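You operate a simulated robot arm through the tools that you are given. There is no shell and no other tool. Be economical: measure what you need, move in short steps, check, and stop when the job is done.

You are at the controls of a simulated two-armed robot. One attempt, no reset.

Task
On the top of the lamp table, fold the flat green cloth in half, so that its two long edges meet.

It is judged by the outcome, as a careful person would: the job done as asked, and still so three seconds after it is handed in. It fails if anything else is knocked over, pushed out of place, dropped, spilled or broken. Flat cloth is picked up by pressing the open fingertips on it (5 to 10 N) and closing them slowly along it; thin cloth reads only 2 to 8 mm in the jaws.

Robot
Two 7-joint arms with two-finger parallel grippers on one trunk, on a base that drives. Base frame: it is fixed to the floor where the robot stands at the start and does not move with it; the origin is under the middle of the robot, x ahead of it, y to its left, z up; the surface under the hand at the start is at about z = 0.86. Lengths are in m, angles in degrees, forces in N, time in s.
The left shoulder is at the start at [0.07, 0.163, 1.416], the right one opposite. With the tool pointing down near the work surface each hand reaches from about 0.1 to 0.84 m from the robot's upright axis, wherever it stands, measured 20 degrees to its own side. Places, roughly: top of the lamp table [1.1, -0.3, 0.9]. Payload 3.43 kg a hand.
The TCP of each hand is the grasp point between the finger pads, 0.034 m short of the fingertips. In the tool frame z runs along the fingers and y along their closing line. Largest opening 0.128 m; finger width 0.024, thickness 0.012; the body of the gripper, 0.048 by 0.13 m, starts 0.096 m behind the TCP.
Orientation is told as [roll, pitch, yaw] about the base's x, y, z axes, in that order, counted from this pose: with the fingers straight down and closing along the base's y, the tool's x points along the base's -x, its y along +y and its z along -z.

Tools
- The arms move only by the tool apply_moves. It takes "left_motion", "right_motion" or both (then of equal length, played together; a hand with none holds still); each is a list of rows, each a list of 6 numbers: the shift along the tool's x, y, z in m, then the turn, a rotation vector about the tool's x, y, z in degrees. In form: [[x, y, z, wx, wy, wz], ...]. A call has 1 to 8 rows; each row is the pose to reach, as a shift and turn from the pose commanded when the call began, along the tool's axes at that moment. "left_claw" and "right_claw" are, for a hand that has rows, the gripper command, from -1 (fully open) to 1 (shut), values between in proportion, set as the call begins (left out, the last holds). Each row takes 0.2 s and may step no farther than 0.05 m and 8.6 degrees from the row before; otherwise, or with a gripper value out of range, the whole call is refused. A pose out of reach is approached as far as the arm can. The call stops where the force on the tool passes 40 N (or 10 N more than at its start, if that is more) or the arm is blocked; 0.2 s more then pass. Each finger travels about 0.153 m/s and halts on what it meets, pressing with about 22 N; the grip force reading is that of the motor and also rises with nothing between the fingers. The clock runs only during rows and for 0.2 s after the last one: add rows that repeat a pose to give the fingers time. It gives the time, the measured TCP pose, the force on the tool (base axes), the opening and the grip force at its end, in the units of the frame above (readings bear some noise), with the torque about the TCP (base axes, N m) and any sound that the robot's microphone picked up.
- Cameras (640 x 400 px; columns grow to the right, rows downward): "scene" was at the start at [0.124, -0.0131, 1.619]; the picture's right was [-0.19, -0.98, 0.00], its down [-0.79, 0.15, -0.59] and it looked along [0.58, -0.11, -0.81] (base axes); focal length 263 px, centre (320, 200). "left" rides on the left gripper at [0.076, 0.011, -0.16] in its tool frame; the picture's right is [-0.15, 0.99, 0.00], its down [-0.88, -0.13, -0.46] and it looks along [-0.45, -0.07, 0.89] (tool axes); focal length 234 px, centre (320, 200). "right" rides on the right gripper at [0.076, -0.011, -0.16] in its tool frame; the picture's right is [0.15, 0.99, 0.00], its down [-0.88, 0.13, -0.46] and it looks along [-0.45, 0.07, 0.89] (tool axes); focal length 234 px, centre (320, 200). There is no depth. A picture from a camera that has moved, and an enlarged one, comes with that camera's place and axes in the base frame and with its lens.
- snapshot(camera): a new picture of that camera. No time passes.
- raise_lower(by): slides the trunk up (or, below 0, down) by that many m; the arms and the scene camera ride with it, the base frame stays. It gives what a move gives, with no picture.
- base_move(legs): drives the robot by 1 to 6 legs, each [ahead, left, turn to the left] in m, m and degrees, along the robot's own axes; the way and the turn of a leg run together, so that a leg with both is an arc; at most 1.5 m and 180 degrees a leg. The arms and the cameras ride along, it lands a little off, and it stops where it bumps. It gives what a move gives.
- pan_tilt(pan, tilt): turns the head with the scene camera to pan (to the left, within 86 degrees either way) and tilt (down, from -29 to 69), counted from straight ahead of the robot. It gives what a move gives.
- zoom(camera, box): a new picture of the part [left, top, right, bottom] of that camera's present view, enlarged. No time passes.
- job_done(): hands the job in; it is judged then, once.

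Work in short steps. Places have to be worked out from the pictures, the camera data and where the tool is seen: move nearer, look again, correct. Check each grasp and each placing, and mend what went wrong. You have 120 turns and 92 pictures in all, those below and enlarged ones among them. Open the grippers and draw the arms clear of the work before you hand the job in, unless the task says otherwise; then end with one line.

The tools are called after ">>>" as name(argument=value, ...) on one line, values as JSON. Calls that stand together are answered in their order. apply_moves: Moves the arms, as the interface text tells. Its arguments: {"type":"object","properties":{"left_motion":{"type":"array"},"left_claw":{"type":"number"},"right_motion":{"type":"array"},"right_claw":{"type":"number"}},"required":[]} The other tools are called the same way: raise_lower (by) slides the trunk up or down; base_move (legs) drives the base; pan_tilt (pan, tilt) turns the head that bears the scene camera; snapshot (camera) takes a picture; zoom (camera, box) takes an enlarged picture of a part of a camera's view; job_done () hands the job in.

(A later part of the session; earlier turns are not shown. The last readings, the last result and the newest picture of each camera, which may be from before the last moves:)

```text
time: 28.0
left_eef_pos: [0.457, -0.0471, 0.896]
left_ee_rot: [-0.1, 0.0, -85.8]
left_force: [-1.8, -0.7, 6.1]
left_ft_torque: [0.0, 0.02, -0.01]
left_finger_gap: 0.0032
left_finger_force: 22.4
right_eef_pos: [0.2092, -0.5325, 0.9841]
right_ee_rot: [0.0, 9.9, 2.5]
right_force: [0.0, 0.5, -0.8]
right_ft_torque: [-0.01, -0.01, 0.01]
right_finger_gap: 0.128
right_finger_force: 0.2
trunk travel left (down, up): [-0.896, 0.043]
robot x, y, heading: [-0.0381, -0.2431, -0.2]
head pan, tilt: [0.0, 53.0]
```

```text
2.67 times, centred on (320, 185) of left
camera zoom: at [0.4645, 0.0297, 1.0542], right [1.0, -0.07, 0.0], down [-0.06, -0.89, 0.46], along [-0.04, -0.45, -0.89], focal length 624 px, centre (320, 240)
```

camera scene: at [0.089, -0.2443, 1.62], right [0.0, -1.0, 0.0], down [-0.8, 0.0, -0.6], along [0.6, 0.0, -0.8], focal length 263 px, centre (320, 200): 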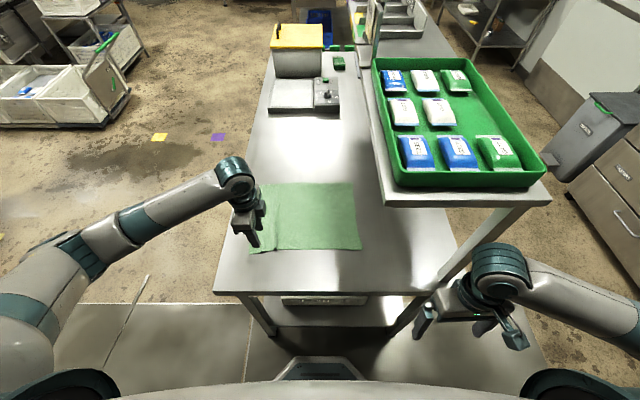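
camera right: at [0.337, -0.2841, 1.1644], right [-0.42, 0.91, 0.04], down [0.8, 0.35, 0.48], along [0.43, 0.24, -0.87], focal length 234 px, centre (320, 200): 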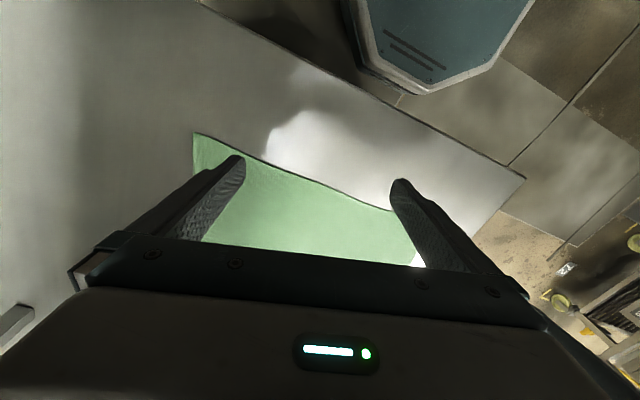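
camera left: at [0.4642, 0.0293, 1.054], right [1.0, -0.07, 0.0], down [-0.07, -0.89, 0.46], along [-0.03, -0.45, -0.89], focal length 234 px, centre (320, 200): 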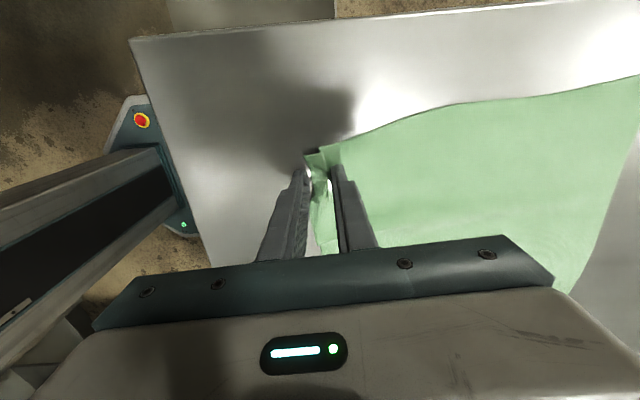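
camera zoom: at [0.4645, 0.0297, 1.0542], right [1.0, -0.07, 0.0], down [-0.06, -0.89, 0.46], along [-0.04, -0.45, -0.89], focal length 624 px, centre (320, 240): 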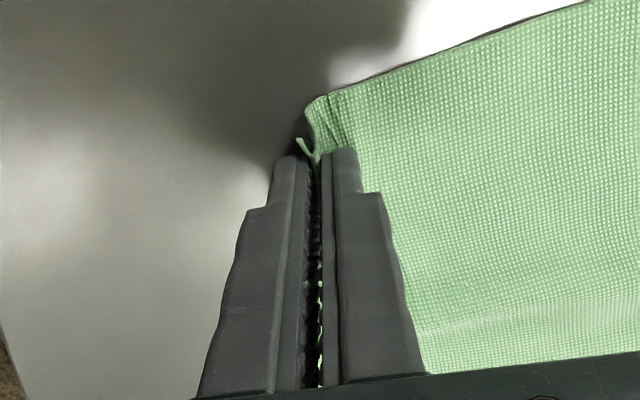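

Excellent: the edge is cleanly in the jaws with no loose flap. I'll lift and carry it in an arc along the tool's y (+x, slightly +y).

>>> apply_moves(left_motion=[[0, 0, -0.02, 0, 0, 0], [0, 0.012, -0.04, 0, 0, 0], [0, 0.03, -0.06, 0, 0, 0], [0, 0.05, -0.08, 0, 0, 0], [0, 0.075, -0.095, 0, 0, 0], [0, 0.1, -0.105, 0, 0, 0], [0, 0.13, -0.11, 0, 0, 0]])

>>> snapshot(camera="scene")

>>> snapshot(camera="left")

```text
time: 29.6
left_eef_pos: [0.5908, -0.0368, 1.0058]
left_ee_rot: [-0.1, 0.0, -85.9]
left_force: [0.9, 0.3, 0.8]
left_ft_torque: [0.0, 0.04, -0.02]
left_finger_gap: 0.0026
left_finger_force: 21.8
right_eef_pos: [0.2111, -0.5312, 0.9839]
right_ee_rot: [0.0, 10.1, 2.5]
right_force: [0.4, 0.3, 0.1]
right_ft_torque: [-0.01, 0.03, 0.01]
right_finger_gap: 0.1281
right_finger_force: 0.0
trunk travel left (down, up): [-0.896, 0.043]
robot x, y, heading: [-0.0335, -0.2447, 0.0]
head pan, tilt: [0.0, 53.0]
```

```text
62 pictures are left
camera scene: at [0.0902, -0.2449, 1.6199], right [0.0, -1.0, 0.0], down [-0.8, 0.0, -0.6], along [0.6, 0.0, -0.8], focal length 263 px, centre (320, 200)
```

scene: 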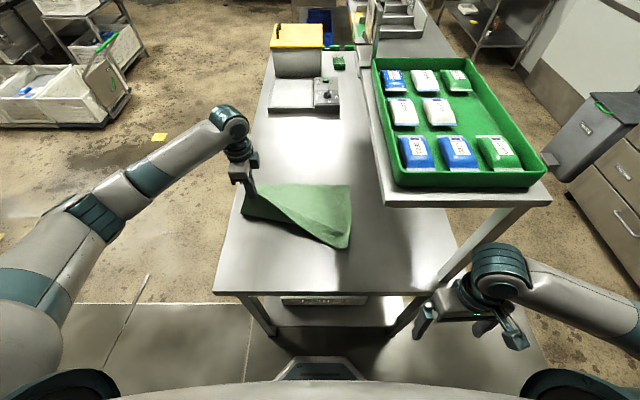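

```text
61 pictures are left
camera left: at [0.5971, 0.0389, 1.1636], right [1.0, -0.07, 0.0], down [-0.06, -0.89, 0.46], along [-0.04, -0.46, -0.89], focal length 234 px, centre (320, 200)
```

left: 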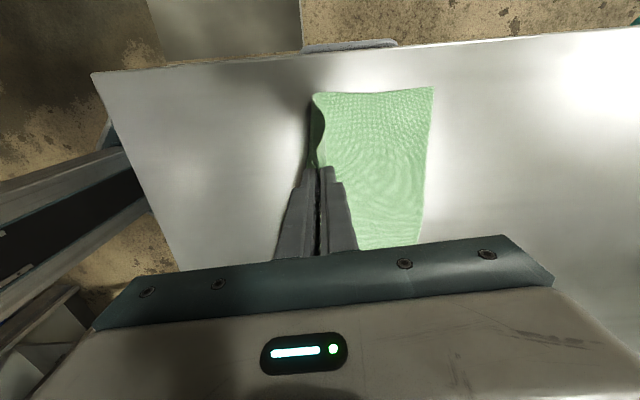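

The left corner is lifted and the cloth follows in a diagonal fold. I'll continue forward and descend to the far-left corner.

>>> apply_moves(left_motion=[[0, 0.03, 0.01, 0, 0, 0], [0, 0.06, 0.03, 0, 0, 0], [0, 0.085, 0.05, 0, 0, 0], [0, 0.105, 0.07, 0, 0, 0], [0, 0.12, 0.085, 0, 0, 0], [0, 0.127, 0.098, 0, 0, 0], [0, 0.127, 0.098, 0, 0, 0]])

>>> snapshot(camera="scene")

>>> snapshot(camera="left")

```text
time: 31.2
left_eef_pos: [0.7162, -0.0285, 0.9074]
left_ee_rot: [0.0, 0.0, -85.8]
left_force: [-0.1, -0.2, -0.3]
left_ft_torque: [-0.01, 0.0, 0.03]
left_finger_gap: 0.0027
left_finger_force: 22.1
right_eef_pos: [0.2096, -0.5324, 0.9835]
right_ee_rot: [-0.1, 10.0, 2.5]
right_force: [0.6, -0.5, 0.2]
right_ft_torque: [0.03, 0.0, -0.01]
right_finger_gap: 0.1279
right_finger_force: 0.0
trunk travel left (down, up): [-0.896, 0.043]
robot x, y, heading: [-0.0389, -0.2451, -0.0]
head pan, tilt: [0.0, 53.0]
```

```text
60 pictures are left
camera scene: at [0.089, -0.2442, 1.62], right [0.0, -1.0, 0.0], down [-0.8, 0.0, -0.6], along [0.6, 0.0, -0.8], focal length 263 px, centre (320, 200)
```

scene: 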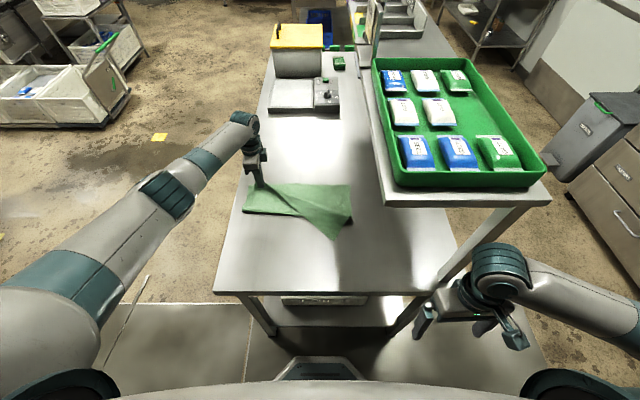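

```text
59 pictures are left
camera left: at [0.7225, 0.0486, 1.0657], right [1.0, -0.07, 0.0], down [-0.07, -0.89, 0.46], along [-0.04, -0.46, -0.89], focal length 234 px, centre (320, 200)
```

left: 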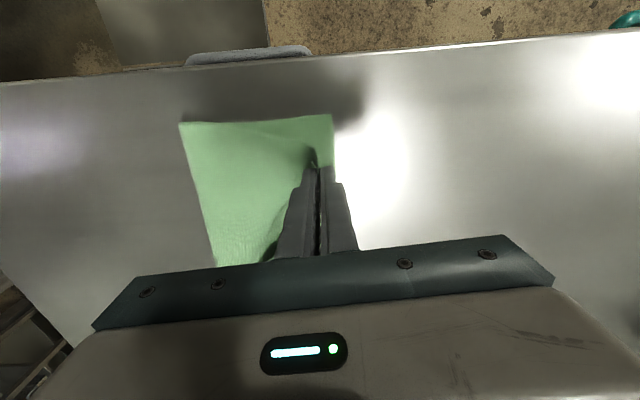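

The far-left corner is now at about [.73, .021], so I'll shift the held corner +y 2 cm to match and lower it to the cloth.

>>> apply_moves(left_motion=[[0.01, 0, 0, 0, 0, 0], [0.02, 0, 0.002, 0, 0, 0], [0.021, 0, 0.006, 0, 0, 0], [0.021, 0, 0.0095, 0, 0, 0], [0.021, 0, 0.0095, 0, 0, 0]])

>>> snapshot(camera="left")

```text
time: 32.4
left_eef_pos: [0.7138, -0.007, 0.8965]
left_ee_rot: [-0.2, 0.0, -85.8]
left_force: [0.1, 0.4, 0.0]
left_ft_torque: [-0.02, -0.03, 0.01]
left_finger_gap: 0.0025
left_finger_force: 22.5
right_eef_pos: [0.2106, -0.5305, 0.9831]
right_ee_rot: [0.0, 10.0, 2.4]
right_force: [0.8, -0.5, 0.2]
right_ft_torque: [0.02, 0.03, 0.0]
right_finger_gap: 0.128
right_finger_force: 0.1
trunk travel left (down, up): [-0.896, 0.043]
robot x, y, heading: [-0.0385, -0.2431, -0.0]
head pan, tilt: [0.0, 53.0]
```

```text
58 pictures are left
camera left: at [0.7202, 0.0699, 1.0557], right [1.0, -0.07, 0.0], down [-0.06, -0.89, 0.46], along [-0.04, -0.46, -0.89], focal length 234 px, centre (320, 200)
```

left: 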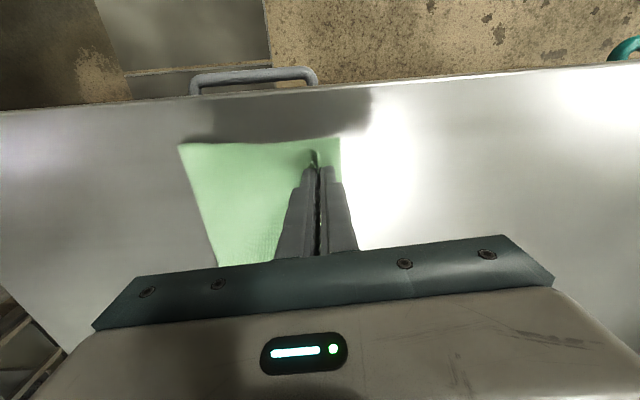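

The edges are near each other, and the jaw strip should fall toward +x. I'll open slightly and inspect.

>>> apply_moves(left_motion=[[0, 0, 0, 0, 0, 0], [0, 0, 0, 0, 0, 0], [0, 0, 0, 0, 0, 0]], left_claw=0.5)

>>> zoom(camera="left", box=[160, 100, 420, 260])

```text
time: 33.2
left_eef_pos: [0.7131, -0.0068, 0.8973]
left_ee_rot: [-0.1, 0.0, -85.8]
left_force: [-0.2, -0.9, -0.4]
left_ft_torque: [-0.01, 0.01, 0.0]
left_finger_gap: 0.032
left_finger_force: 0.2
right_eef_pos: [0.2093, -0.5308, 0.9846]
right_ee_rot: [0.0, 9.9, 2.5]
right_force: [0.0, -0.9, 0.2]
right_ft_torque: [0.01, -0.01, -0.01]
right_finger_gap: 0.1283
right_finger_force: 0.1
trunk travel left (down, up): [-0.896, 0.043]
robot x, y, heading: [-0.0341, -0.2436, 0.1]
head pan, tilt: [0.0, 53.0]
```

```text
2.46 times, centred on (290, 180) of left
camera zoom: at [0.7204, 0.0697, 1.0558], right [1.0, -0.07, 0.0], down [-0.06, -0.89, 0.46], along [-0.04, -0.46, -0.89], focal length 576 px, centre (394, 249)
```

zoom: 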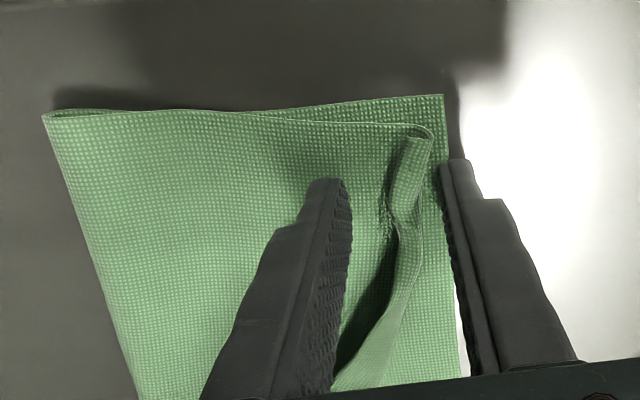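

The top layer arrived, but a strip of about 2 cm folded back toward -x, opening like a pocket beside the inner finger. I'll sweep the fingers +x at this height so that finger unrolls the strip.

>>> apply_moves(left_motion=[[0, 0.006, 0.0005, 0, 0, 0], [0, 0.012, 0.001, 0, 0, 0], [0, 0.018, 0.001, 0, 0, 0], [0, 0.024, 0.001, 0, 0, 0], [0, 0.03, 0.001, 0, 0, 0]])

>>> zoom(camera="left", box=[160, 100, 420, 260])

```text
time: 34.4
left_eef_pos: [0.744, -0.0057, 0.897]
left_ee_rot: [-0.2, 0.1, -85.9]
left_force: [0.3, -0.5, 1.3]
left_ft_torque: [0.01, 0.05, -0.03]
left_finger_gap: 0.0319
left_finger_force: 0.1
right_eef_pos: [0.2099, -0.5331, 0.9845]
right_ee_rot: [0.1, 10.0, 2.4]
right_force: [0.2, -0.4, -0.4]
right_ft_torque: [0.02, 0.0, -0.01]
right_finger_gap: 0.1277
right_finger_force: 0.0
trunk travel left (down, up): [-0.896, 0.043]
robot x, y, heading: [-0.0375, -0.2465, -0.0]
head pan, tilt: [0.0, 53.0]
```

```text
2.46 times, centred on (290, 180) of left
camera zoom: at [0.7503, 0.0716, 1.0551], right [1.0, -0.07, 0.0], down [-0.06, -0.89, 0.46], along [-0.04, -0.45, -0.89], focal length 576 px, centre (394, 249)
```

zoom: 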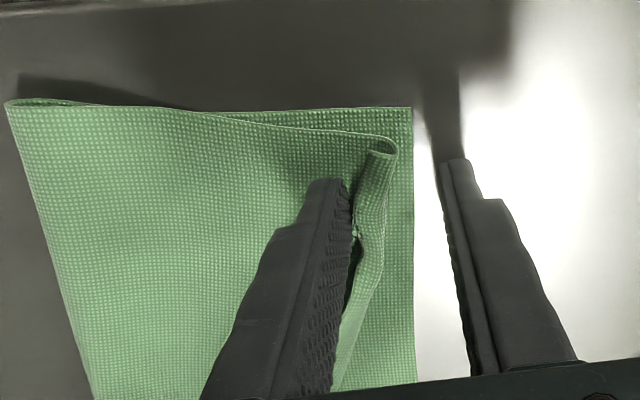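

The sweep mostly pushed the whole cloth about 2 cm forward. Next I'll close the fingers, press lightly on top of the folded-back lip and drag +x so it rolls open like a tread.

>>> apply_moves(left_motion=[[0, -0.004, -0.01, 0, 0, 0], [0, -0.004, -0.035, 0, 0, 0]])

>>> apply_moves(left_motion=[[0, -0.004, 0, 0, 0, 0], [0, -0.006, 0, 0, 0, 0]], left_claw=1.0)

>>> zoom(camera="left", box=[160, 100, 420, 260])

>>> snapshot(camera="scene")

```text
time: 35.0
left_eef_pos: [0.7385, -0.0044, 0.9312]
left_ee_rot: [-0.2, 0.0, -85.8]
left_force: [0.2, -1.2, 0.7]
left_ft_torque: [-0.02, -0.02, 0.02]
left_finger_gap: 0.032
left_finger_force: 0.1
right_eef_pos: [0.2087, -0.5325, 0.9838]
right_ee_rot: [0.0, 9.9, 2.5]
right_force: [-0.1, 0.0, -0.3]
right_ft_torque: [0.03, -0.01, -0.01]
right_finger_gap: 0.1277
right_finger_force: 0.1
trunk travel left (down, up): [-0.896, 0.043]
robot x, y, heading: [-0.0351, -0.2428, 0.0]
head pan, tilt: [0.0, 53.0]
```

```text
time: 35.6
left_eef_pos: [0.7333, -0.0039, 0.9323]
left_ee_rot: [0.0, -0.1, -85.8]
left_force: [0.4, 0.9, 0.1]
left_ft_torque: [0.02, 0.02, -0.04]
left_finger_gap: 0.0
left_finger_force: 22.1
right_eef_pos: [0.2096, -0.5314, 0.9848]
right_ee_rot: [-0.2, 9.9, 2.5]
right_force: [-0.1, -0.3, 0.1]
right_ft_torque: [0.01, 0.0, 0.03]
right_finger_gap: 0.1282
right_finger_force: 0.0
trunk travel left (down, up): [-0.896, 0.043]
robot x, y, heading: [-0.0367, -0.2424, 0.1]
head pan, tilt: [0.0, 53.0]
```

```text
2.46 times, centred on (290, 180) of left
camera zoom: at [0.74, 0.0715, 1.0899], right [1.0, -0.07, 0.0], down [-0.06, -0.89, 0.46], along [-0.04, -0.45, -0.89], focal length 576 px, centre (394, 249)
```

zoom: 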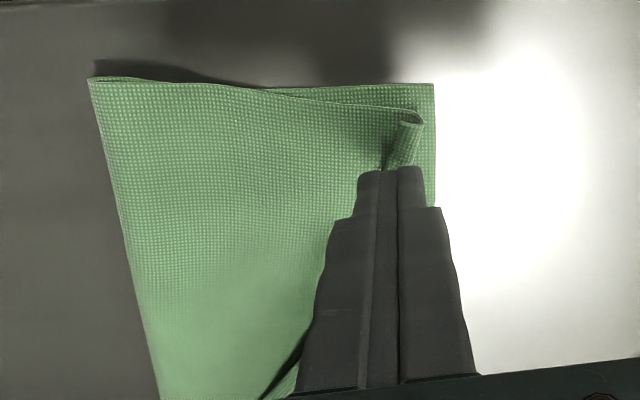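

```text
54 pictures are left
camera scene: at [0.0889, -0.2445, 1.62], right [0.0, -1.0, 0.0], down [-0.8, 0.0, -0.6], along [0.6, 0.0, -0.8], focal length 263 px, centre (320, 200)
```

scene: 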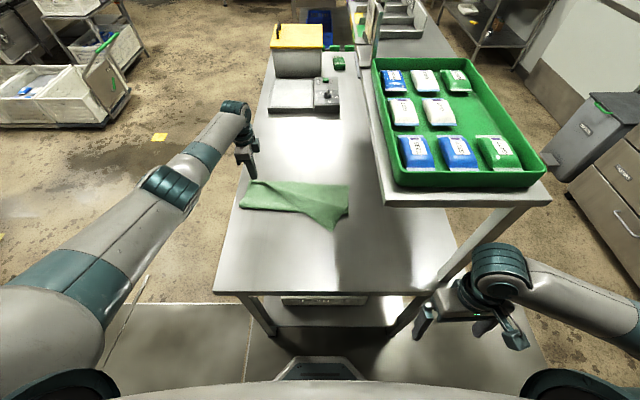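

The lip is a small curl at x≈.738. I'll lower onto it gently.

>>> apply_moves(left_motion=[[0.004, 0.003, 0.012, 0, 0, 0], [0.004, 0.003, 0.025, 0, 0, 0], [0.004, 0.003, 0.031, 0, 0, 0], [0.004, 0.003, 0.033, 0, 0, 0], [0.004, 0.003, 0.033, 0, 0, 0]])

```text
time: 36.8
left_eef_pos: [0.7365, -0.0015, 0.8985]
left_ee_rot: [-0.1, 0.1, -85.9]
left_force: [-0.4, -0.3, 0.8]
left_ft_torque: [-0.01, 0.01, -0.01]
left_finger_gap: 0.0
left_finger_force: 22.4
right_eef_pos: [0.2087, -0.5315, 0.9847]
right_ee_rot: [0.0, 9.9, 2.5]
right_force: [0.5, 0.5, 0.8]
right_ft_torque: [0.0, 0.02, -0.02]
right_finger_gap: 0.1281
right_finger_force: 0.1
trunk travel left (down, up): [-0.896, 0.043]
robot x, y, heading: [-0.0381, -0.2451, -0.1]
head pan, tilt: [0.0, 53.0]
```

Almost no force yet. I'll go 1.5 mm lower and drag +x.

>>> apply_moves(left_motion=[[0, 0, 0.0015, 0, 0, 0], [0, 0.006, 0.0018, 0, 0, 0], [0, 0.012, 0.0018, 0, 0, 0], [0, 0.018, 0.0018, 0, 0, 0], [0, 0.024, 0.0015, 0, 0, 0], [0, 0.03, 0.001, 0, 0, 0]])

>>> zoom(camera="left", box=[160, 100, 420, 260])

```text
time: 38.2
left_eef_pos: [0.7471, 0.0021, 0.9008]
left_ee_rot: [-0.2, -0.1, -85.8]
left_force: [0.7, -0.4, 0.0]
left_ft_torque: [0.0, 0.01, -0.03]
left_finger_gap: 0.0001
left_finger_force: 21.5
left hand out of reach, approached as far as the arm can: row 3, 4, 5, 6
right_eef_pos: [0.2098, -0.5313, 0.985]
right_ee_rot: [0.0, 10.0, 2.6]
right_force: [0.2, -0.4, -0.9]
right_ft_torque: [0.01, -0.01, 0.0]
right_finger_gap: 0.1283
right_finger_force: 0.1
trunk travel left (down, up): [-0.896, 0.043]
robot x, y, heading: [-0.0375, -0.2435, -0.3]
head pan, tilt: [0.0, 53.0]
```

```text
2.46 times, centred on (290, 180) of left
camera zoom: at [0.7535, 0.0783, 1.0579], right [1.0, -0.07, 0.0], down [-0.06, -0.89, 0.46], along [-0.04, -0.46, -0.89], focal length 576 px, centre (394, 249)
```

zoom: 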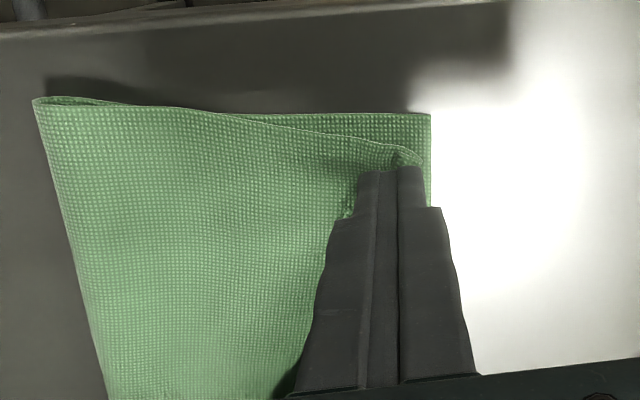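

The left hand is at its reach limit here. I'll lift it, drive the base forward 5 cm (back to about the starting x), and look again.

>>> apply_moves(left_motion=[[0, -0.01, -0.02, 0, 0, 0], [0, -0.03, -0.05, 0, 0, 0], [0, -0.05, -0.08, 0, 0, 0], [0, -0.05, -0.08, 0, 0, 0]])

>>> base_move(legs=[[0.05, 0, 0]])

>>> snapshot(camera="scene")

>>> snapshot(camera="left")

```text
time: 39.2
left_eef_pos: [0.6979, -0.0006, 0.9796]
left_ee_rot: [-0.2, 0.0, -85.7]
left_force: [0.5, 0.1, -1.5]
left_ft_torque: [0.0, 0.0, -0.01]
left_finger_gap: 0.0
left_finger_force: 22.1
right_eef_pos: [0.2114, -0.5318, 0.984]
right_ee_rot: [-0.1, 10.0, 2.5]
right_force: [-0.1, -0.9, 0.8]
right_ft_torque: [0.0, -0.04, -0.02]
right_finger_gap: 0.1281
right_finger_force: 0.0
trunk travel left (down, up): [-0.896, 0.043]
robot x, y, heading: [-0.0359, -0.2421, -0.1]
head pan, tilt: [0.0, 53.0]
```

```text
time: 40.1
left_eef_pos: [0.7419, -0.0023, 0.9841]
left_ee_rot: [0.2, 0.1, -85.7]
left_force: [-0.2, 0.3, 0.8]
left_ft_torque: [-0.02, -0.03, 0.0]
left_finger_gap: 0.0
left_finger_force: 21.5
right_eef_pos: [0.2527, -0.5322, 0.9851]
right_ee_rot: [-0.1, 9.7, 2.5]
right_force: [-1.7, 0.5, -0.1]
right_ft_torque: [0.01, -0.05, 0.0]
right_finger_gap: 0.1282
right_finger_force: 0.0
trunk travel left (down, up): [-0.896, 0.043]
robot x, y, heading: [0.0113, -0.2459, 0.2]
head pan, tilt: [0.0, 53.0]
```

```text
52 pictures are left
camera scene: at [0.1295, -0.2445, 1.6208], right [0.0, -1.0, 0.0], down [-0.8, 0.0, -0.61], along [0.61, 0.0, -0.8], focal length 263 px, centre (320, 200)
```

scene: 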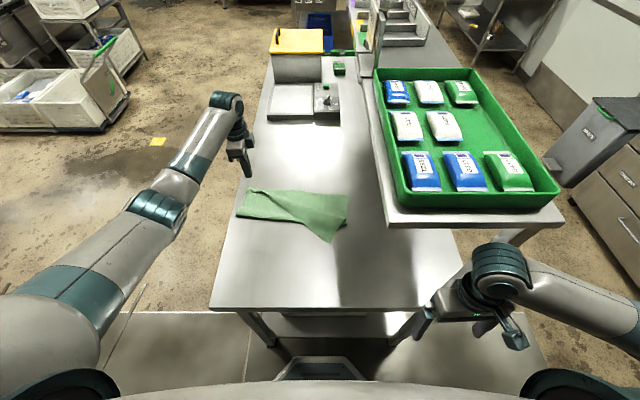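

```text
51 pictures are left
camera left: at [0.7477, 0.075, 1.1431], right [1.0, -0.07, 0.0], down [-0.07, -0.89, 0.46], along [-0.03, -0.46, -0.89], focal length 234 px, centre (320, 200)
```

left: 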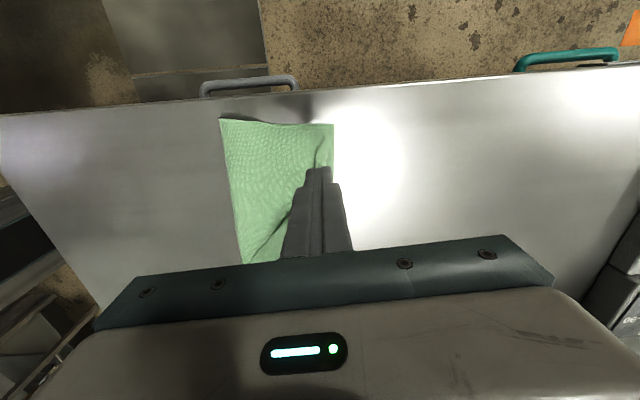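

Zooming on the cloth from the scene camera to see the lip and the right end.

>>> zoom(camera="scene", box=[220, 170, 370, 260])

```text
4.27 times, centred on (295, 215) of scene
camera zoom: at [0.1295, -0.2445, 1.6208], right [0.0, -1.0, 0.0], down [-0.8, 0.0, -0.61], along [0.61, 0.0, -0.8], focal length 1122 px, centre (427, 136)
```

zoom: 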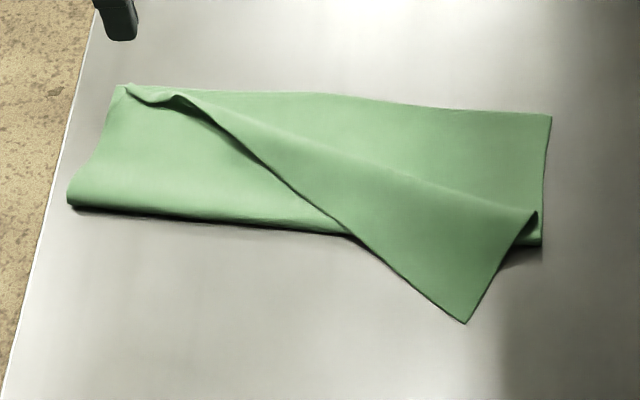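

Clear now: the near-right corner lies at about [.531, -.275] and needs to go to the far-right corner [.731, -.350]. I'll pinch its tip with the fingers closing along that travel direction (yaw ≈ -110°), so I'm moving above it with the fingers set to about 3 cm.

>>> apply_moves(left_motion=[[-0.031, -0.0284, 0, 0, 0, 3.1], [-0.062, -0.0567, 0, 0, 0, 6.2], [-0.093, -0.085, 0, 0, 0, 9.3], [-0.124, -0.1135, 0.005, 0, 0, 12.4], [-0.155, -0.142, 0.01, 0, 0, 15.5], [-0.186, -0.17, 0.02, 0, 0, 18.6], [-0.217, -0.1985, 0.03, 0, 0, 21.7], [-0.2476, -0.227, 0.036, 0, 0, 24.7]], left_claw=0.5)

>>> snapshot(camera="left")

>>> snapshot(camera="scene")

```text
time: 42.0
left_eef_pos: [0.5378, -0.2657, 0.9444]
left_ee_rot: [-0.1, 0.0, -110.6]
left_force: [-0.8, -0.8, 0.0]
left_ft_torque: [0.0, -0.01, -0.02]
left_finger_gap: 0.032
left_finger_force: 0.0
right_eef_pos: [0.2572, -0.5329, 0.9834]
right_ee_rot: [0.1, 10.0, 2.5]
right_force: [0.6, 0.2, 0.3]
right_ft_torque: [-0.01, 0.0, 0.0]
right_finger_gap: 0.1277
right_finger_force: 0.1
trunk travel left (down, up): [-0.896, 0.043]
robot x, y, heading: [0.0145, -0.2442, 0.3]
head pan, tilt: [0.0, 53.0]
```

```text
49 pictures are left
camera left: at [0.5751, -0.1994, 1.1042], right [0.88, -0.48, 0.0], down [-0.43, -0.78, 0.46], along [-0.22, -0.4, -0.89], focal length 234 px, centre (320, 200)
```

left: 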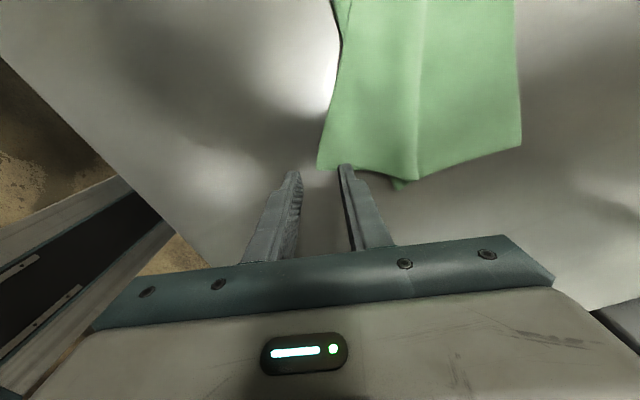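

```text
48 pictures are left
camera scene: at [0.1371, -0.2458, 1.6201], right [0.0, -1.0, 0.0], down [-0.8, 0.0, -0.6], along [0.6, 0.0, -0.8], focal length 263 px, centre (320, 200)
```

scene: 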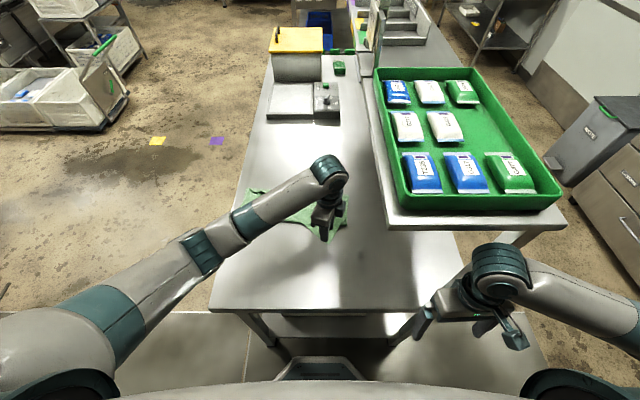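

The corner tip at [.532, -.272] sits right between the fingers as planned. I'll descend to near contact.

>>> apply_moves(left_motion=[[0, 0, 0.015, 0, 0, 0], [0, 0, 0.03, 0, 0, 0], [0, 0, 0.043, 0, 0, 0], [0, 0, 0.0475, 0, 0, 0], [0, 0, 0.0485, 0, 0, 0], [0, 0, 0.0485, 0, 0, 0]])

>>> zoom(camera="left", box=[220, 100, 420, 260])

```text
time: 43.4
left_eef_pos: [0.5389, -0.2651, 0.8953]
left_ee_rot: [-0.1, -0.1, -110.5]
left_force: [-0.5, -0.7, -0.8]
left_ft_torque: [0.01, 0.0, 0.0]
left_finger_gap: 0.0317
left_finger_force: 0.1
right_eef_pos: [0.2581, -0.5304, 0.983]
right_ee_rot: [-0.2, 10.1, 2.5]
right_force: [-0.1, -0.2, 0.7]
right_ft_torque: [0.03, 0.01, 0.02]
right_finger_gap: 0.128
right_finger_force: 0.1
trunk travel left (down, up): [-0.896, 0.043]
robot x, y, heading: [0.0106, -0.2453, 0.2]
head pan, tilt: [0.0, 53.0]
```

```text
2.50 times, centred on (320, 180) of left
camera zoom: at [0.5762, -0.1978, 1.055], right [0.88, -0.48, 0.0], down [-0.43, -0.78, 0.46], along [-0.22, -0.4, -0.89], focal length 585 px, centre (320, 250)
```

zoom: 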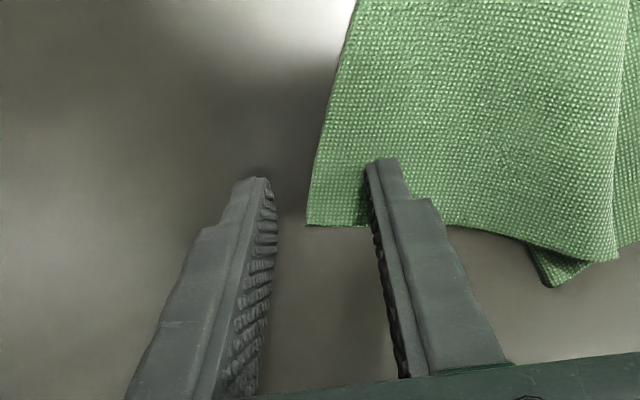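

Nicely placed. I'll shift 6 mm further onto the cloth and press down to contact.

>>> apply_moves(left_motion=[[0.006, 0, 0, 0, 0, 0], [0.006, 0, 0.001, 0, 0, 0], [0.006, 0, 0.001, 0, 0, 0]])

```text
time: 44.1
left_eef_pos: [0.5404, -0.2592, 0.8955]
left_ee_rot: [-0.1, -0.1, -110.5]
left_force: [0.1, 0.8, 3.1]
left_ft_torque: [-0.04, -0.04, -0.04]
left_finger_gap: 0.0317
left_finger_force: 0.2
right_eef_pos: [0.2586, -0.5313, 0.9835]
right_ee_rot: [0.0, 10.0, 2.4]
right_force: [0.6, 0.7, 0.6]
right_ft_torque: [0.0, -0.01, 0.0]
right_finger_gap: 0.1281
right_finger_force: 0.1
trunk travel left (down, up): [-0.896, 0.043]
robot x, y, heading: [0.0135, -0.246, 0.2]
head pan, tilt: [0.0, 53.0]
```

About 3 N. I'll go 0.6 mm lower and close in steps.

>>> apply_moves(left_motion=[[0, 0, 0.0006, 0, 0, 0], [0, 0, 0.0006, 0, 0, 0]], left_claw=0.65)

>>> apply_moves(left_motion=[[0, 0, 0, 0, 0, 0], [0, 0, 0, 0, 0, 0]], left_claw=0.8)

>>> apply_moves(left_motion=[[0, 0, 0, 0, 0, 0], [0, 0, 0, 0, 0, 0], [0, 0, 0, 0, 0, 0]], left_claw=1.0)

>>> zoom(camera="left", box=[220, 100, 420, 260])

```text
time: 44.8
left_eef_pos: [0.5403, -0.2587, 0.8945]
left_ee_rot: [0.1, -0.1, -110.5]
left_force: [1.1, 0.5, 7.6]
left_ft_torque: [-0.09, -0.14, 0.03]
left_finger_gap: 0.023
left_finger_force: 0.5
right_eef_pos: [0.257, -0.5316, 0.9834]
right_ee_rot: [-0.1, 9.9, 2.5]
right_force: [0.0, 0.4, -0.1]
right_ft_torque: [0.01, 0.01, -0.01]
right_finger_gap: 0.1278
right_finger_force: 0.1
trunk travel left (down, up): [-0.896, 0.043]
robot x, y, heading: [0.0146, -0.2476, 0.1]
head pan, tilt: [0.0, 53.0]
```

```text
time: 45.4
left_eef_pos: [0.5388, -0.2594, 0.8962]
left_ee_rot: [-0.1, -0.1, -110.6]
left_force: [-0.6, 0.9, 10.2]
left_ft_torque: [-0.04, -0.09, 0.0]
left_finger_gap: 0.0125
left_finger_force: 0.0
right_eef_pos: [0.2567, -0.5312, 0.9831]
right_ee_rot: [-0.2, 10.0, 2.6]
right_force: [0.2, 0.7, 0.6]
right_ft_torque: [0.0, 0.02, 0.02]
right_finger_gap: 0.1281
right_finger_force: 0.1
trunk travel left (down, up): [-0.896, 0.043]
robot x, y, heading: [0.0101, -0.2487, 0.3]
head pan, tilt: [0.0, 53.0]
```

```text
time: 46.1
left_eef_pos: [0.5393, -0.2588, 0.8952]
left_ee_rot: [-0.1, 0.0, -110.5]
left_force: [-0.8, -0.1, 13.7]
left_ft_torque: [0.05, -0.05, 0.02]
left_finger_gap: 0.0046
left_finger_force: 22.3
right_eef_pos: [0.2576, -0.5312, 0.9841]
right_ee_rot: [0.0, 9.9, 2.5]
right_force: [0.5, 0.1, -0.1]
right_ft_torque: [0.01, -0.03, -0.05]
right_finger_gap: 0.1282
right_finger_force: 0.1
trunk travel left (down, up): [-0.896, 0.043]
robot x, y, heading: [0.0086, -0.2455, 0.1]
head pan, tilt: [0.0, 53.0]
```

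```text
2.50 times, centred on (320, 180) of left
camera zoom: at [0.5775, -0.1924, 1.0544], right [0.88, -0.48, 0.0], down [-0.43, -0.78, 0.46], along [-0.22, -0.4, -0.89], focal length 585 px, centre (320, 250)
```

zoom: 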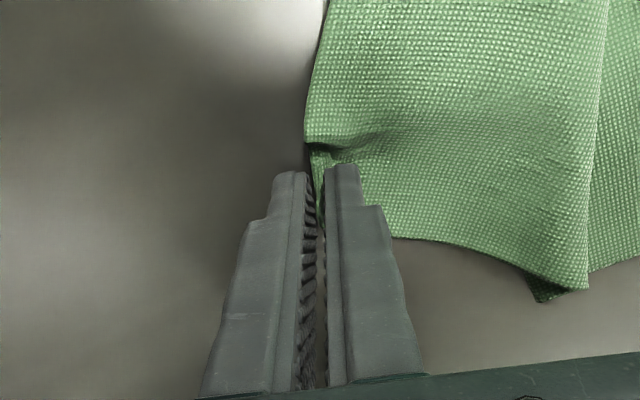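

The corner tip is gripped (4.6 mm). I'll carry it toward the far-right corner, keeping the lift under 5 cm because of the shelf.

>>> apply_moves(left_motion=[[0, 0, -0.02, 0, 0, 0], [0, 0.01, -0.038, 0, 0, 0], [-0.001, 0.03, -0.048, 0, 0, 0], [-0.003, 0.055, -0.05, 0, 0, 0], [-0.005, 0.085, -0.05, 0, 0, 0], [-0.007, 0.11, -0.05, 0, 0, 0], [-0.007, 0.11, -0.05, 0, 0, 0]])

>>> snapshot(camera="scene")

```text
time: 47.8
left_eef_pos: [0.6408, -0.3043, 0.9445]
left_ee_rot: [-0.1, 0.0, -110.5]
left_force: [0.1, -0.3, -0.2]
left_ft_torque: [0.02, -0.02, 0.0]
left_finger_gap: 0.002
left_finger_force: 22.2
right_eef_pos: [0.2575, -0.5304, 0.9848]
right_ee_rot: [-0.1, 9.9, 2.5]
right_force: [-0.1, -0.3, 0.3]
right_ft_torque: [-0.02, 0.0, 0.0]
right_finger_gap: 0.128
right_finger_force: 0.0
trunk travel left (down, up): [-0.896, 0.043]
robot x, y, heading: [0.0145, -0.2433, -0.1]
head pan, tilt: [0.0, 53.0]
```

```text
45 pictures are left
camera scene: at [0.1373, -0.2437, 1.62], right [0.0, -1.0, 0.0], down [-0.8, 0.0, -0.6], along [0.6, 0.0, -0.8], focal length 263 px, centre (320, 200)
```

scene: 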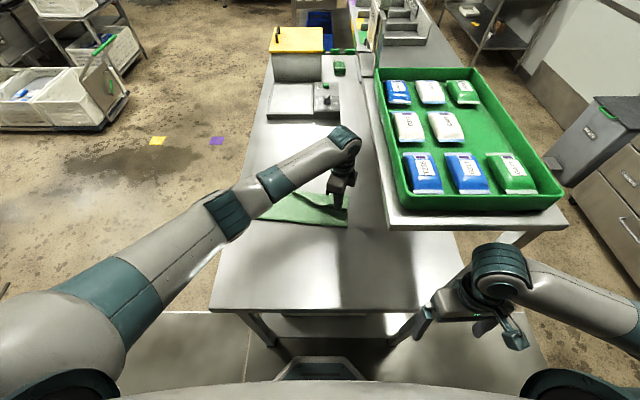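

The fold is swinging over as planned and the wrist is clear of the shelf. I'll continue to the far-right corner while descending.

>>> apply_moves(left_motion=[[-0.001, 0.02, 0.003, 0, 0, 0], [-0.002, 0.04, 0.01, 0, 0, 0], [-0.003, 0.06, 0.02, 0, 0, 0], [-0.004, 0.075, 0.03, 0, 0, 0], [-0.005, 0.086, 0.039, 0, 0, 0], [-0.005, 0.088, 0.044, 0, 0, 0], [-0.005, 0.088, 0.044, 0, 0, 0]])

>>> snapshot(camera="left")

>>> zoom(camera="scene", box=[220, 110, 400, 250])

```text
time: 49.4
left_eef_pos: [0.7167, -0.3363, 0.9049]
left_ee_rot: [-0.1, 0.0, -110.6]
left_force: [-0.1, 1.0, -0.4]
left_ft_torque: [0.0, 0.0, -0.02]
left_finger_gap: 0.0022
left_finger_force: 22.0
left hand out of reach, approached as far as the arm can: row 5, 6, 7
right_eef_pos: [0.2587, -0.5326, 0.9832]
right_ee_rot: [0.0, 10.0, 2.5]
right_force: [-0.5, 0.0, 0.6]
right_ft_torque: [-0.01, 0.03, 0.0]
right_finger_gap: 0.128
right_finger_force: 0.1
trunk travel left (down, up): [-0.896, 0.043]
robot x, y, heading: [0.0118, -0.2434, 0.3]
head pan, tilt: [0.0, 53.0]
```

```text
44 pictures are left
camera left: at [0.7537, -0.2696, 1.064], right [0.88, -0.48, 0.0], down [-0.43, -0.78, 0.46], along [-0.22, -0.4, -0.89], focal length 234 px, centre (320, 200)
```

left: 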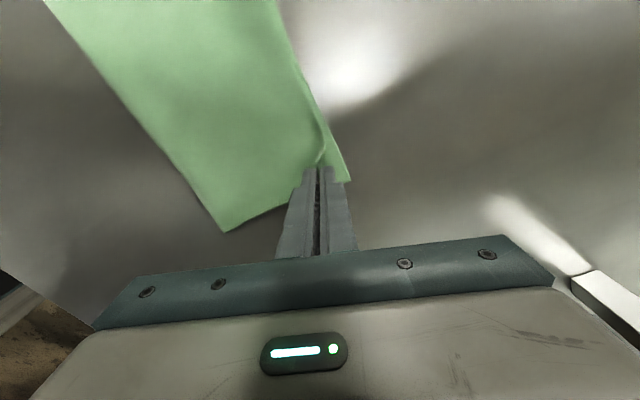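

```text
2.86 times, centred on (310, 180) of scene
camera zoom: at [0.1378, -0.2447, 1.62], right [0.0, -1.0, 0.0], down [-0.8, 0.0, -0.6], along [0.6, 0.0, -0.8], focal length 751 px, centre (349, 257)
```

zoom: 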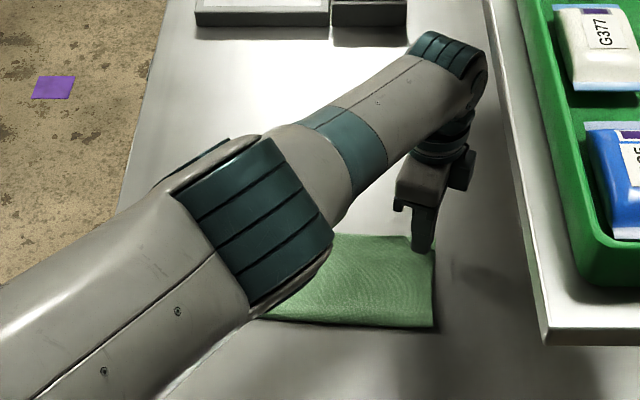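

Almost there: the far-right corner is at about [.739, -.355] and the pinch should be roughly 1.2 cm further forward, but the arm is at its reach limit. I'll nudge the base 1.5 cm forward while holding.

>>> base_move(legs=[[0.015, 0, 0]])

>>> snapshot(camera="left")

```text
time: 50.1
left_eef_pos: [0.7278, -0.3373, 0.9082]
left_ee_rot: [0.1, 0.0, -110.5]
left_force: [-0.4, 0.5, 1.0]
left_ft_torque: [0.01, -0.04, 0.0]
left_finger_gap: 0.0021
left_finger_force: 22.3
right_eef_pos: [0.2693, -0.5305, 0.9851]
right_ee_rot: [-0.2, 9.8, 2.4]
right_force: [0.9, 0.3, 0.6]
right_ft_torque: [0.02, -0.04, -0.02]
right_finger_gap: 0.128
right_finger_force: 0.1
trunk travel left (down, up): [-0.896, 0.043]
robot x, y, heading: [0.025, -0.2456, 0.1]
head pan, tilt: [0.0, 53.0]
```

```text
42 pictures are left
camera left: at [0.7648, -0.2695, 1.0668], right [0.88, -0.48, 0.0], down [-0.43, -0.78, 0.46], along [-0.22, -0.4, -0.89], focal length 234 px, centre (320, 200)
```

left: 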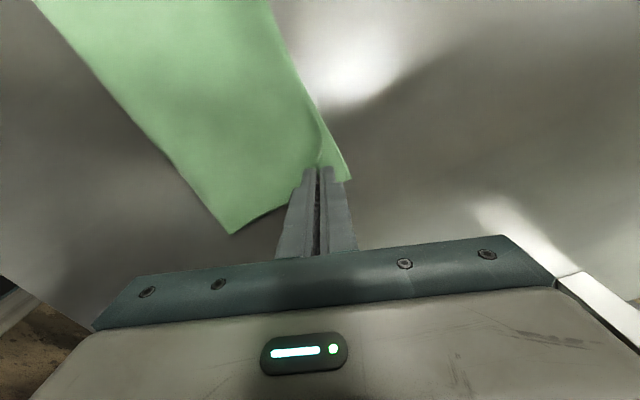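

The whole cloth moved with it, so the upper layer is already taut and the rest of the edge is the short strip in the jaws. I'll lower and open slowly.

>>> apply_moves(left_motion=[[0, -0.002, 0.005, 0, 0, 0], [0, -0.003, 0.01, 0, 0, 0], [0, -0.003, 0.01, 0, 0, 0]])

>>> apply_moves(left_motion=[[0, 0, 0, 0, 0, 0], [0, 0, 0, 0, 0, 0], [0, 0, 0, 0, 0, 0]], left_claw=0.5)

>>> zoom(camera="left", box=[200, 80, 440, 260])

```text
time: 50.9
left_eef_pos: [0.7259, -0.3358, 0.8979]
left_ee_rot: [-0.1, -0.1, -110.6]
left_force: [-1.2, -0.1, 16.3]
left_ft_torque: [-0.01, 0.01, -0.02]
left_finger_gap: 0.0023
left_finger_force: 22.2
right_eef_pos: [0.2723, -0.5306, 0.9841]
right_ee_rot: [-0.1, 10.0, 2.4]
right_force: [1.1, 0.3, 0.2]
right_ft_torque: [0.04, 0.02, -0.01]
right_finger_gap: 0.1282
right_finger_force: 0.0
trunk travel left (down, up): [-0.896, 0.043]
robot x, y, heading: [0.0223, -0.2453, -0.1]
head pan, tilt: [0.0, 53.0]
```

```text
time: 51.7
left_eef_pos: [0.7271, -0.3362, 0.8955]
left_ee_rot: [-0.1, -0.1, -110.6]
left_force: [1.1, -0.6, 9.1]
left_ft_torque: [-0.05, 0.18, 0.02]
left_finger_gap: 0.0315
left_finger_force: 0.1
right_eef_pos: [0.2724, -0.5316, 0.9832]
right_ee_rot: [-0.1, 9.9, 2.5]
right_force: [-0.3, 0.4, 0.6]
right_ft_torque: [-0.07, 0.02, -0.04]
right_finger_gap: 0.128
right_finger_force: 0.1
trunk travel left (down, up): [-0.896, 0.043]
robot x, y, heading: [0.0255, -0.2438, -0.0]
head pan, tilt: [0.0, 53.0]
```

```text
2.22 times, centred on (320, 170) of left
camera zoom: at [0.7645, -0.2687, 1.0548], right [0.87, -0.48, 0.0], down [-0.43, -0.78, 0.46], along [-0.22, -0.4, -0.89], focal length 520 px, centre (320, 267)
```

zoom: 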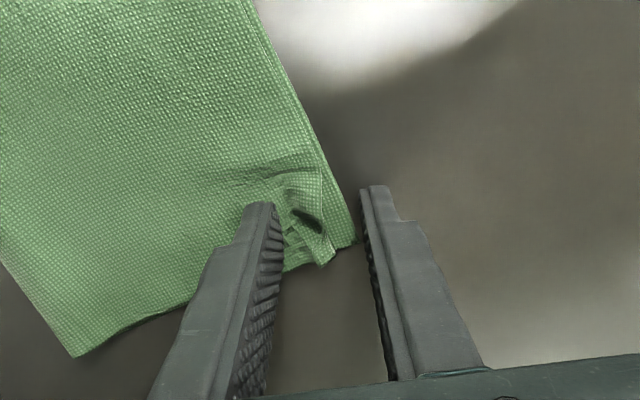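

The right corner is almost on the far corner, with just a small crumple. I'll lift away and inspect the whole cloth.

>>> apply_moves(left_motion=[[0, 0, -0.02, 0, 0, 0], [0.01, -0.01, -0.045, 0, 0, 0], [0.045, -0.02, -0.05, 0, 0, 0], [0.085, -0.035, -0.055, 0, 0, 0], [0.12, -0.06, -0.08, 0, 0, 0], [0.15, -0.09, -0.1, 0, 0, 0], [0.18, -0.12, -0.12, 0, 0, 0], [0.2, -0.16, -0.13, 0, 0, 0]])

>>> zoom(camera="scene", box=[210, 130, 400, 270])

>>> snapshot(camera="left")

```text
time: 53.5
left_eef_pos: [0.6466, -0.0898, 1.0262]
left_ee_rot: [-0.1, -0.1, -110.5]
left_force: [-0.5, 0.4, -0.3]
left_ft_torque: [-0.01, -0.02, -0.04]
left_finger_gap: 0.032
left_finger_force: 0.0
right_eef_pos: [0.2713, -0.5305, 0.984]
right_ee_rot: [-0.1, 10.0, 2.4]
right_force: [-0.5, -0.2, -0.3]
right_ft_torque: [-0.01, 0.01, -0.02]
right_finger_gap: 0.1281
right_finger_force: 0.1
trunk travel left (down, up): [-0.896, 0.043]
robot x, y, heading: [0.0253, -0.2476, -0.1]
head pan, tilt: [0.0, 53.0]
```

```text
2.86 times, centred on (305, 200) of scene
camera zoom: at [0.1504, -0.2419, 1.6202], right [0.0, -1.0, 0.0], down [-0.8, 0.0, -0.6], along [0.6, 0.0, -0.8], focal length 751 px, centre (363, 200)
```

zoom: 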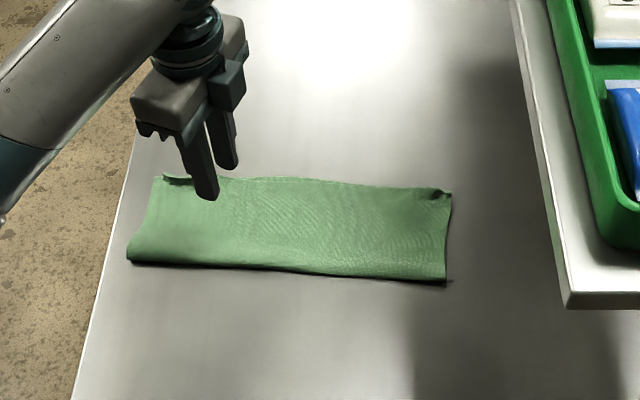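

```text
39 pictures are left
camera left: at [0.6842, -0.0233, 1.1855], right [0.88, -0.48, 0.0], down [-0.43, -0.78, 0.46], along [-0.22, -0.4, -0.89], focal length 234 px, centre (320, 200)
```

left: 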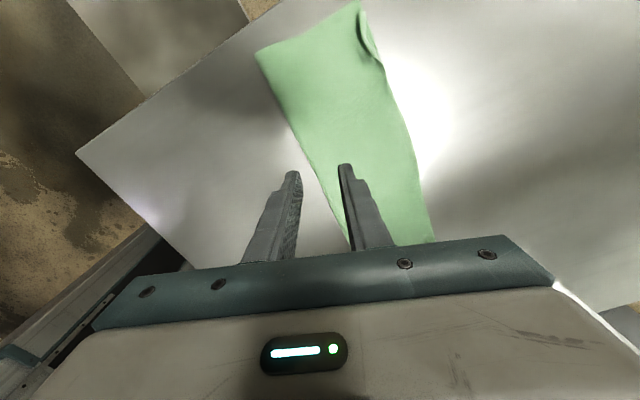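

Very close: the cloth is folded in half, with small curls at the far-left and far-right corners. I'll view those corners closely with the wrist camera and the scene camera.

>>> apply_moves(left_motion=[[0.02, -0.03, -0.01, 0, 0, 0], [0.05, -0.06, -0.02, 0, 0, 0], [0.08, -0.09, -0.03, 0, 0, 0], [0.11, -0.12, -0.03, 0, 0, 0], [0.13, -0.14, -0.03, 0, 0, 0]])

>>> zoom(camera="scene", box=[240, 170, 360, 240])

>>> snapshot(camera="left")

```text
time: 54.7
left_eef_pos: [0.5614, 0.0793, 1.0555]
left_ee_rot: [0.0, -0.1, -110.6]
left_force: [0.6, 1.0, -0.7]
left_ft_torque: [-0.05, 0.01, 0.02]
left_finger_gap: 0.032
left_finger_force: 0.0
right_eef_pos: [0.2721, -0.5314, 0.9839]
right_ee_rot: [0.0, 10.0, 2.4]
right_force: [-0.4, -0.1, -0.4]
right_ft_torque: [0.01, 0.01, -0.02]
right_finger_gap: 0.1278
right_finger_force: 0.1
trunk travel left (down, up): [-0.896, 0.043]
robot x, y, heading: [0.0279, -0.2427, 0.2]
head pan, tilt: [0.0, 53.0]
```

```text
5.33 times, centred on (300, 205) of scene
camera zoom: at [0.1511, -0.2429, 1.6201], right [0.0, -1.0, 0.0], down [-0.8, 0.0, -0.6], along [0.6, 0.0, -0.8], focal length 1402 px, centre (427, 173)
```

zoom: 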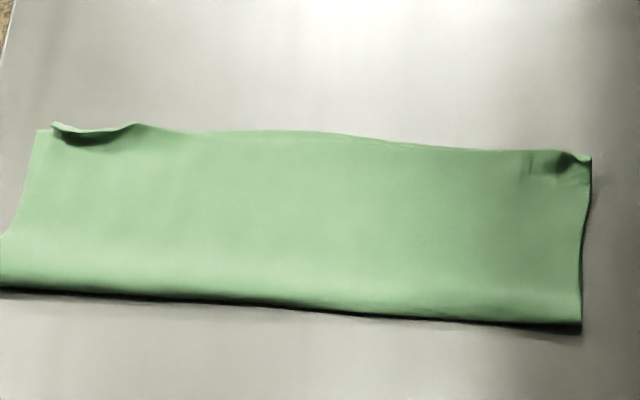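

```text
37 pictures are left
camera left: at [0.5997, 0.1466, 1.2143], right [0.87, -0.48, 0.0], down [-0.43, -0.78, 0.46], along [-0.22, -0.4, -0.89], focal length 234 px, centre (320, 200)
```

left: 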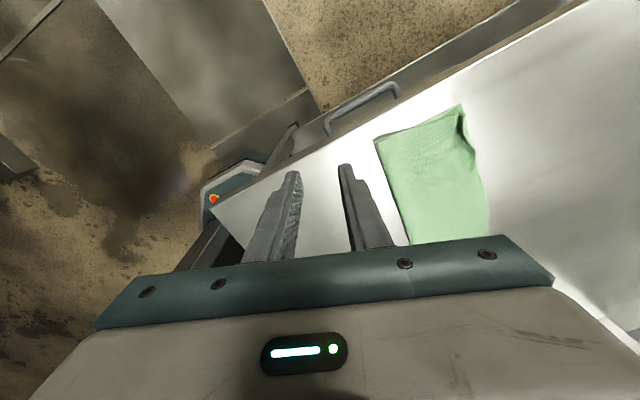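

The fold is very good; only a lip about 1 cm wide is curled back at the far-left corner, with a small crumple at the right one. With the base closer, I'll retry pressing on the left lip with closed fingers and dragging it +x; first I go above it at about [.745, -.01].

>>> apply_moves(left_motion=[[-0.003, 0.04, 0.005, 0, 0, 0], [-0.006, 0.08, 0.015, 0, 0, 0], [-0.009, 0.12, 0.03, 0, 0, 0], [-0.012, 0.155, 0.055, 0, 0, 0], [-0.015, 0.185, 0.085, 0, 0, 0], [-0.0185, 0.2035, 0.12, 0, 0, 0], [-0.0185, 0.2035, 0.135, 0, 0, 0]], left_claw=1.0)

>>> zoom(camera="left", box=[200, 80, 440, 260])

>>> zoom(camera="scene", box=[230, 150, 330, 220])

```text
time: 56.3
left_eef_pos: [0.7458, -0.0103, 0.9197]
left_ee_rot: [-0.2, -0.2, -110.6]
left_force: [0.0, -0.2, -0.7]
left_ft_torque: [-0.02, 0.02, 0.0]
left_finger_gap: 0.0
left_finger_force: 21.8
right_eef_pos: [0.2728, -0.5312, 0.9839]
right_ee_rot: [-0.1, 10.0, 2.4]
right_force: [-0.4, 0.1, 0.0]
right_ft_torque: [-0.06, 0.02, 0.02]
right_finger_gap: 0.1281
right_finger_force: 0.1
trunk travel left (down, up): [-0.896, 0.043]
robot x, y, heading: [0.0251, -0.2448, -0.1]
head pan, tilt: [0.0, 53.0]
```

```text
2.22 times, centred on (320, 170) of left
camera zoom: at [0.7851, 0.0573, 1.0783], right [0.87, -0.48, 0.0], down [-0.43, -0.78, 0.46], along [-0.22, -0.4, -0.89], focal length 520 px, centre (320, 267)
```

zoom: 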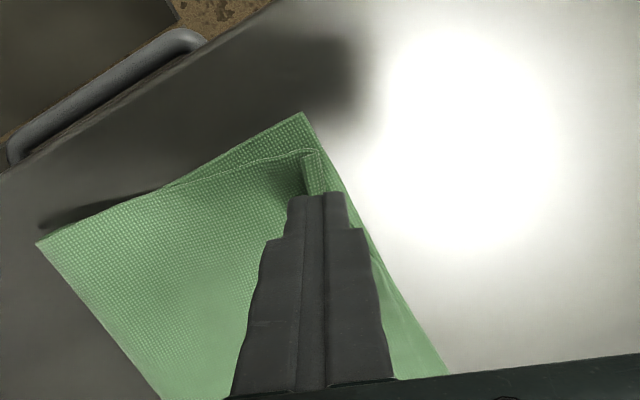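

```text
5.71 times, centred on (280, 185) of scene
camera zoom: at [0.1521, -0.2438, 1.62], right [0.0, -1.0, 0.0], down [-0.8, 0.0, -0.6], along [0.6, 0.0, -0.8], focal length 1503 px, centre (549, 286)
```

zoom: 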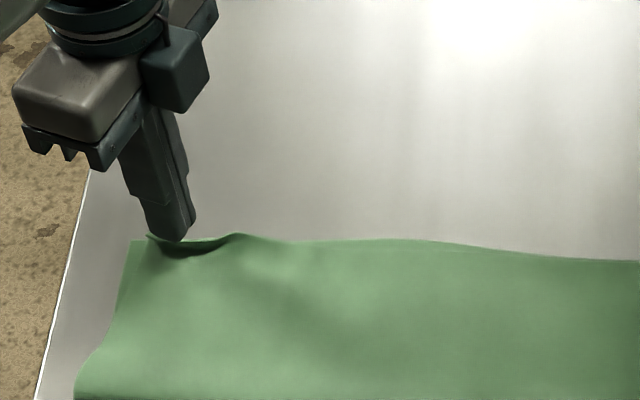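

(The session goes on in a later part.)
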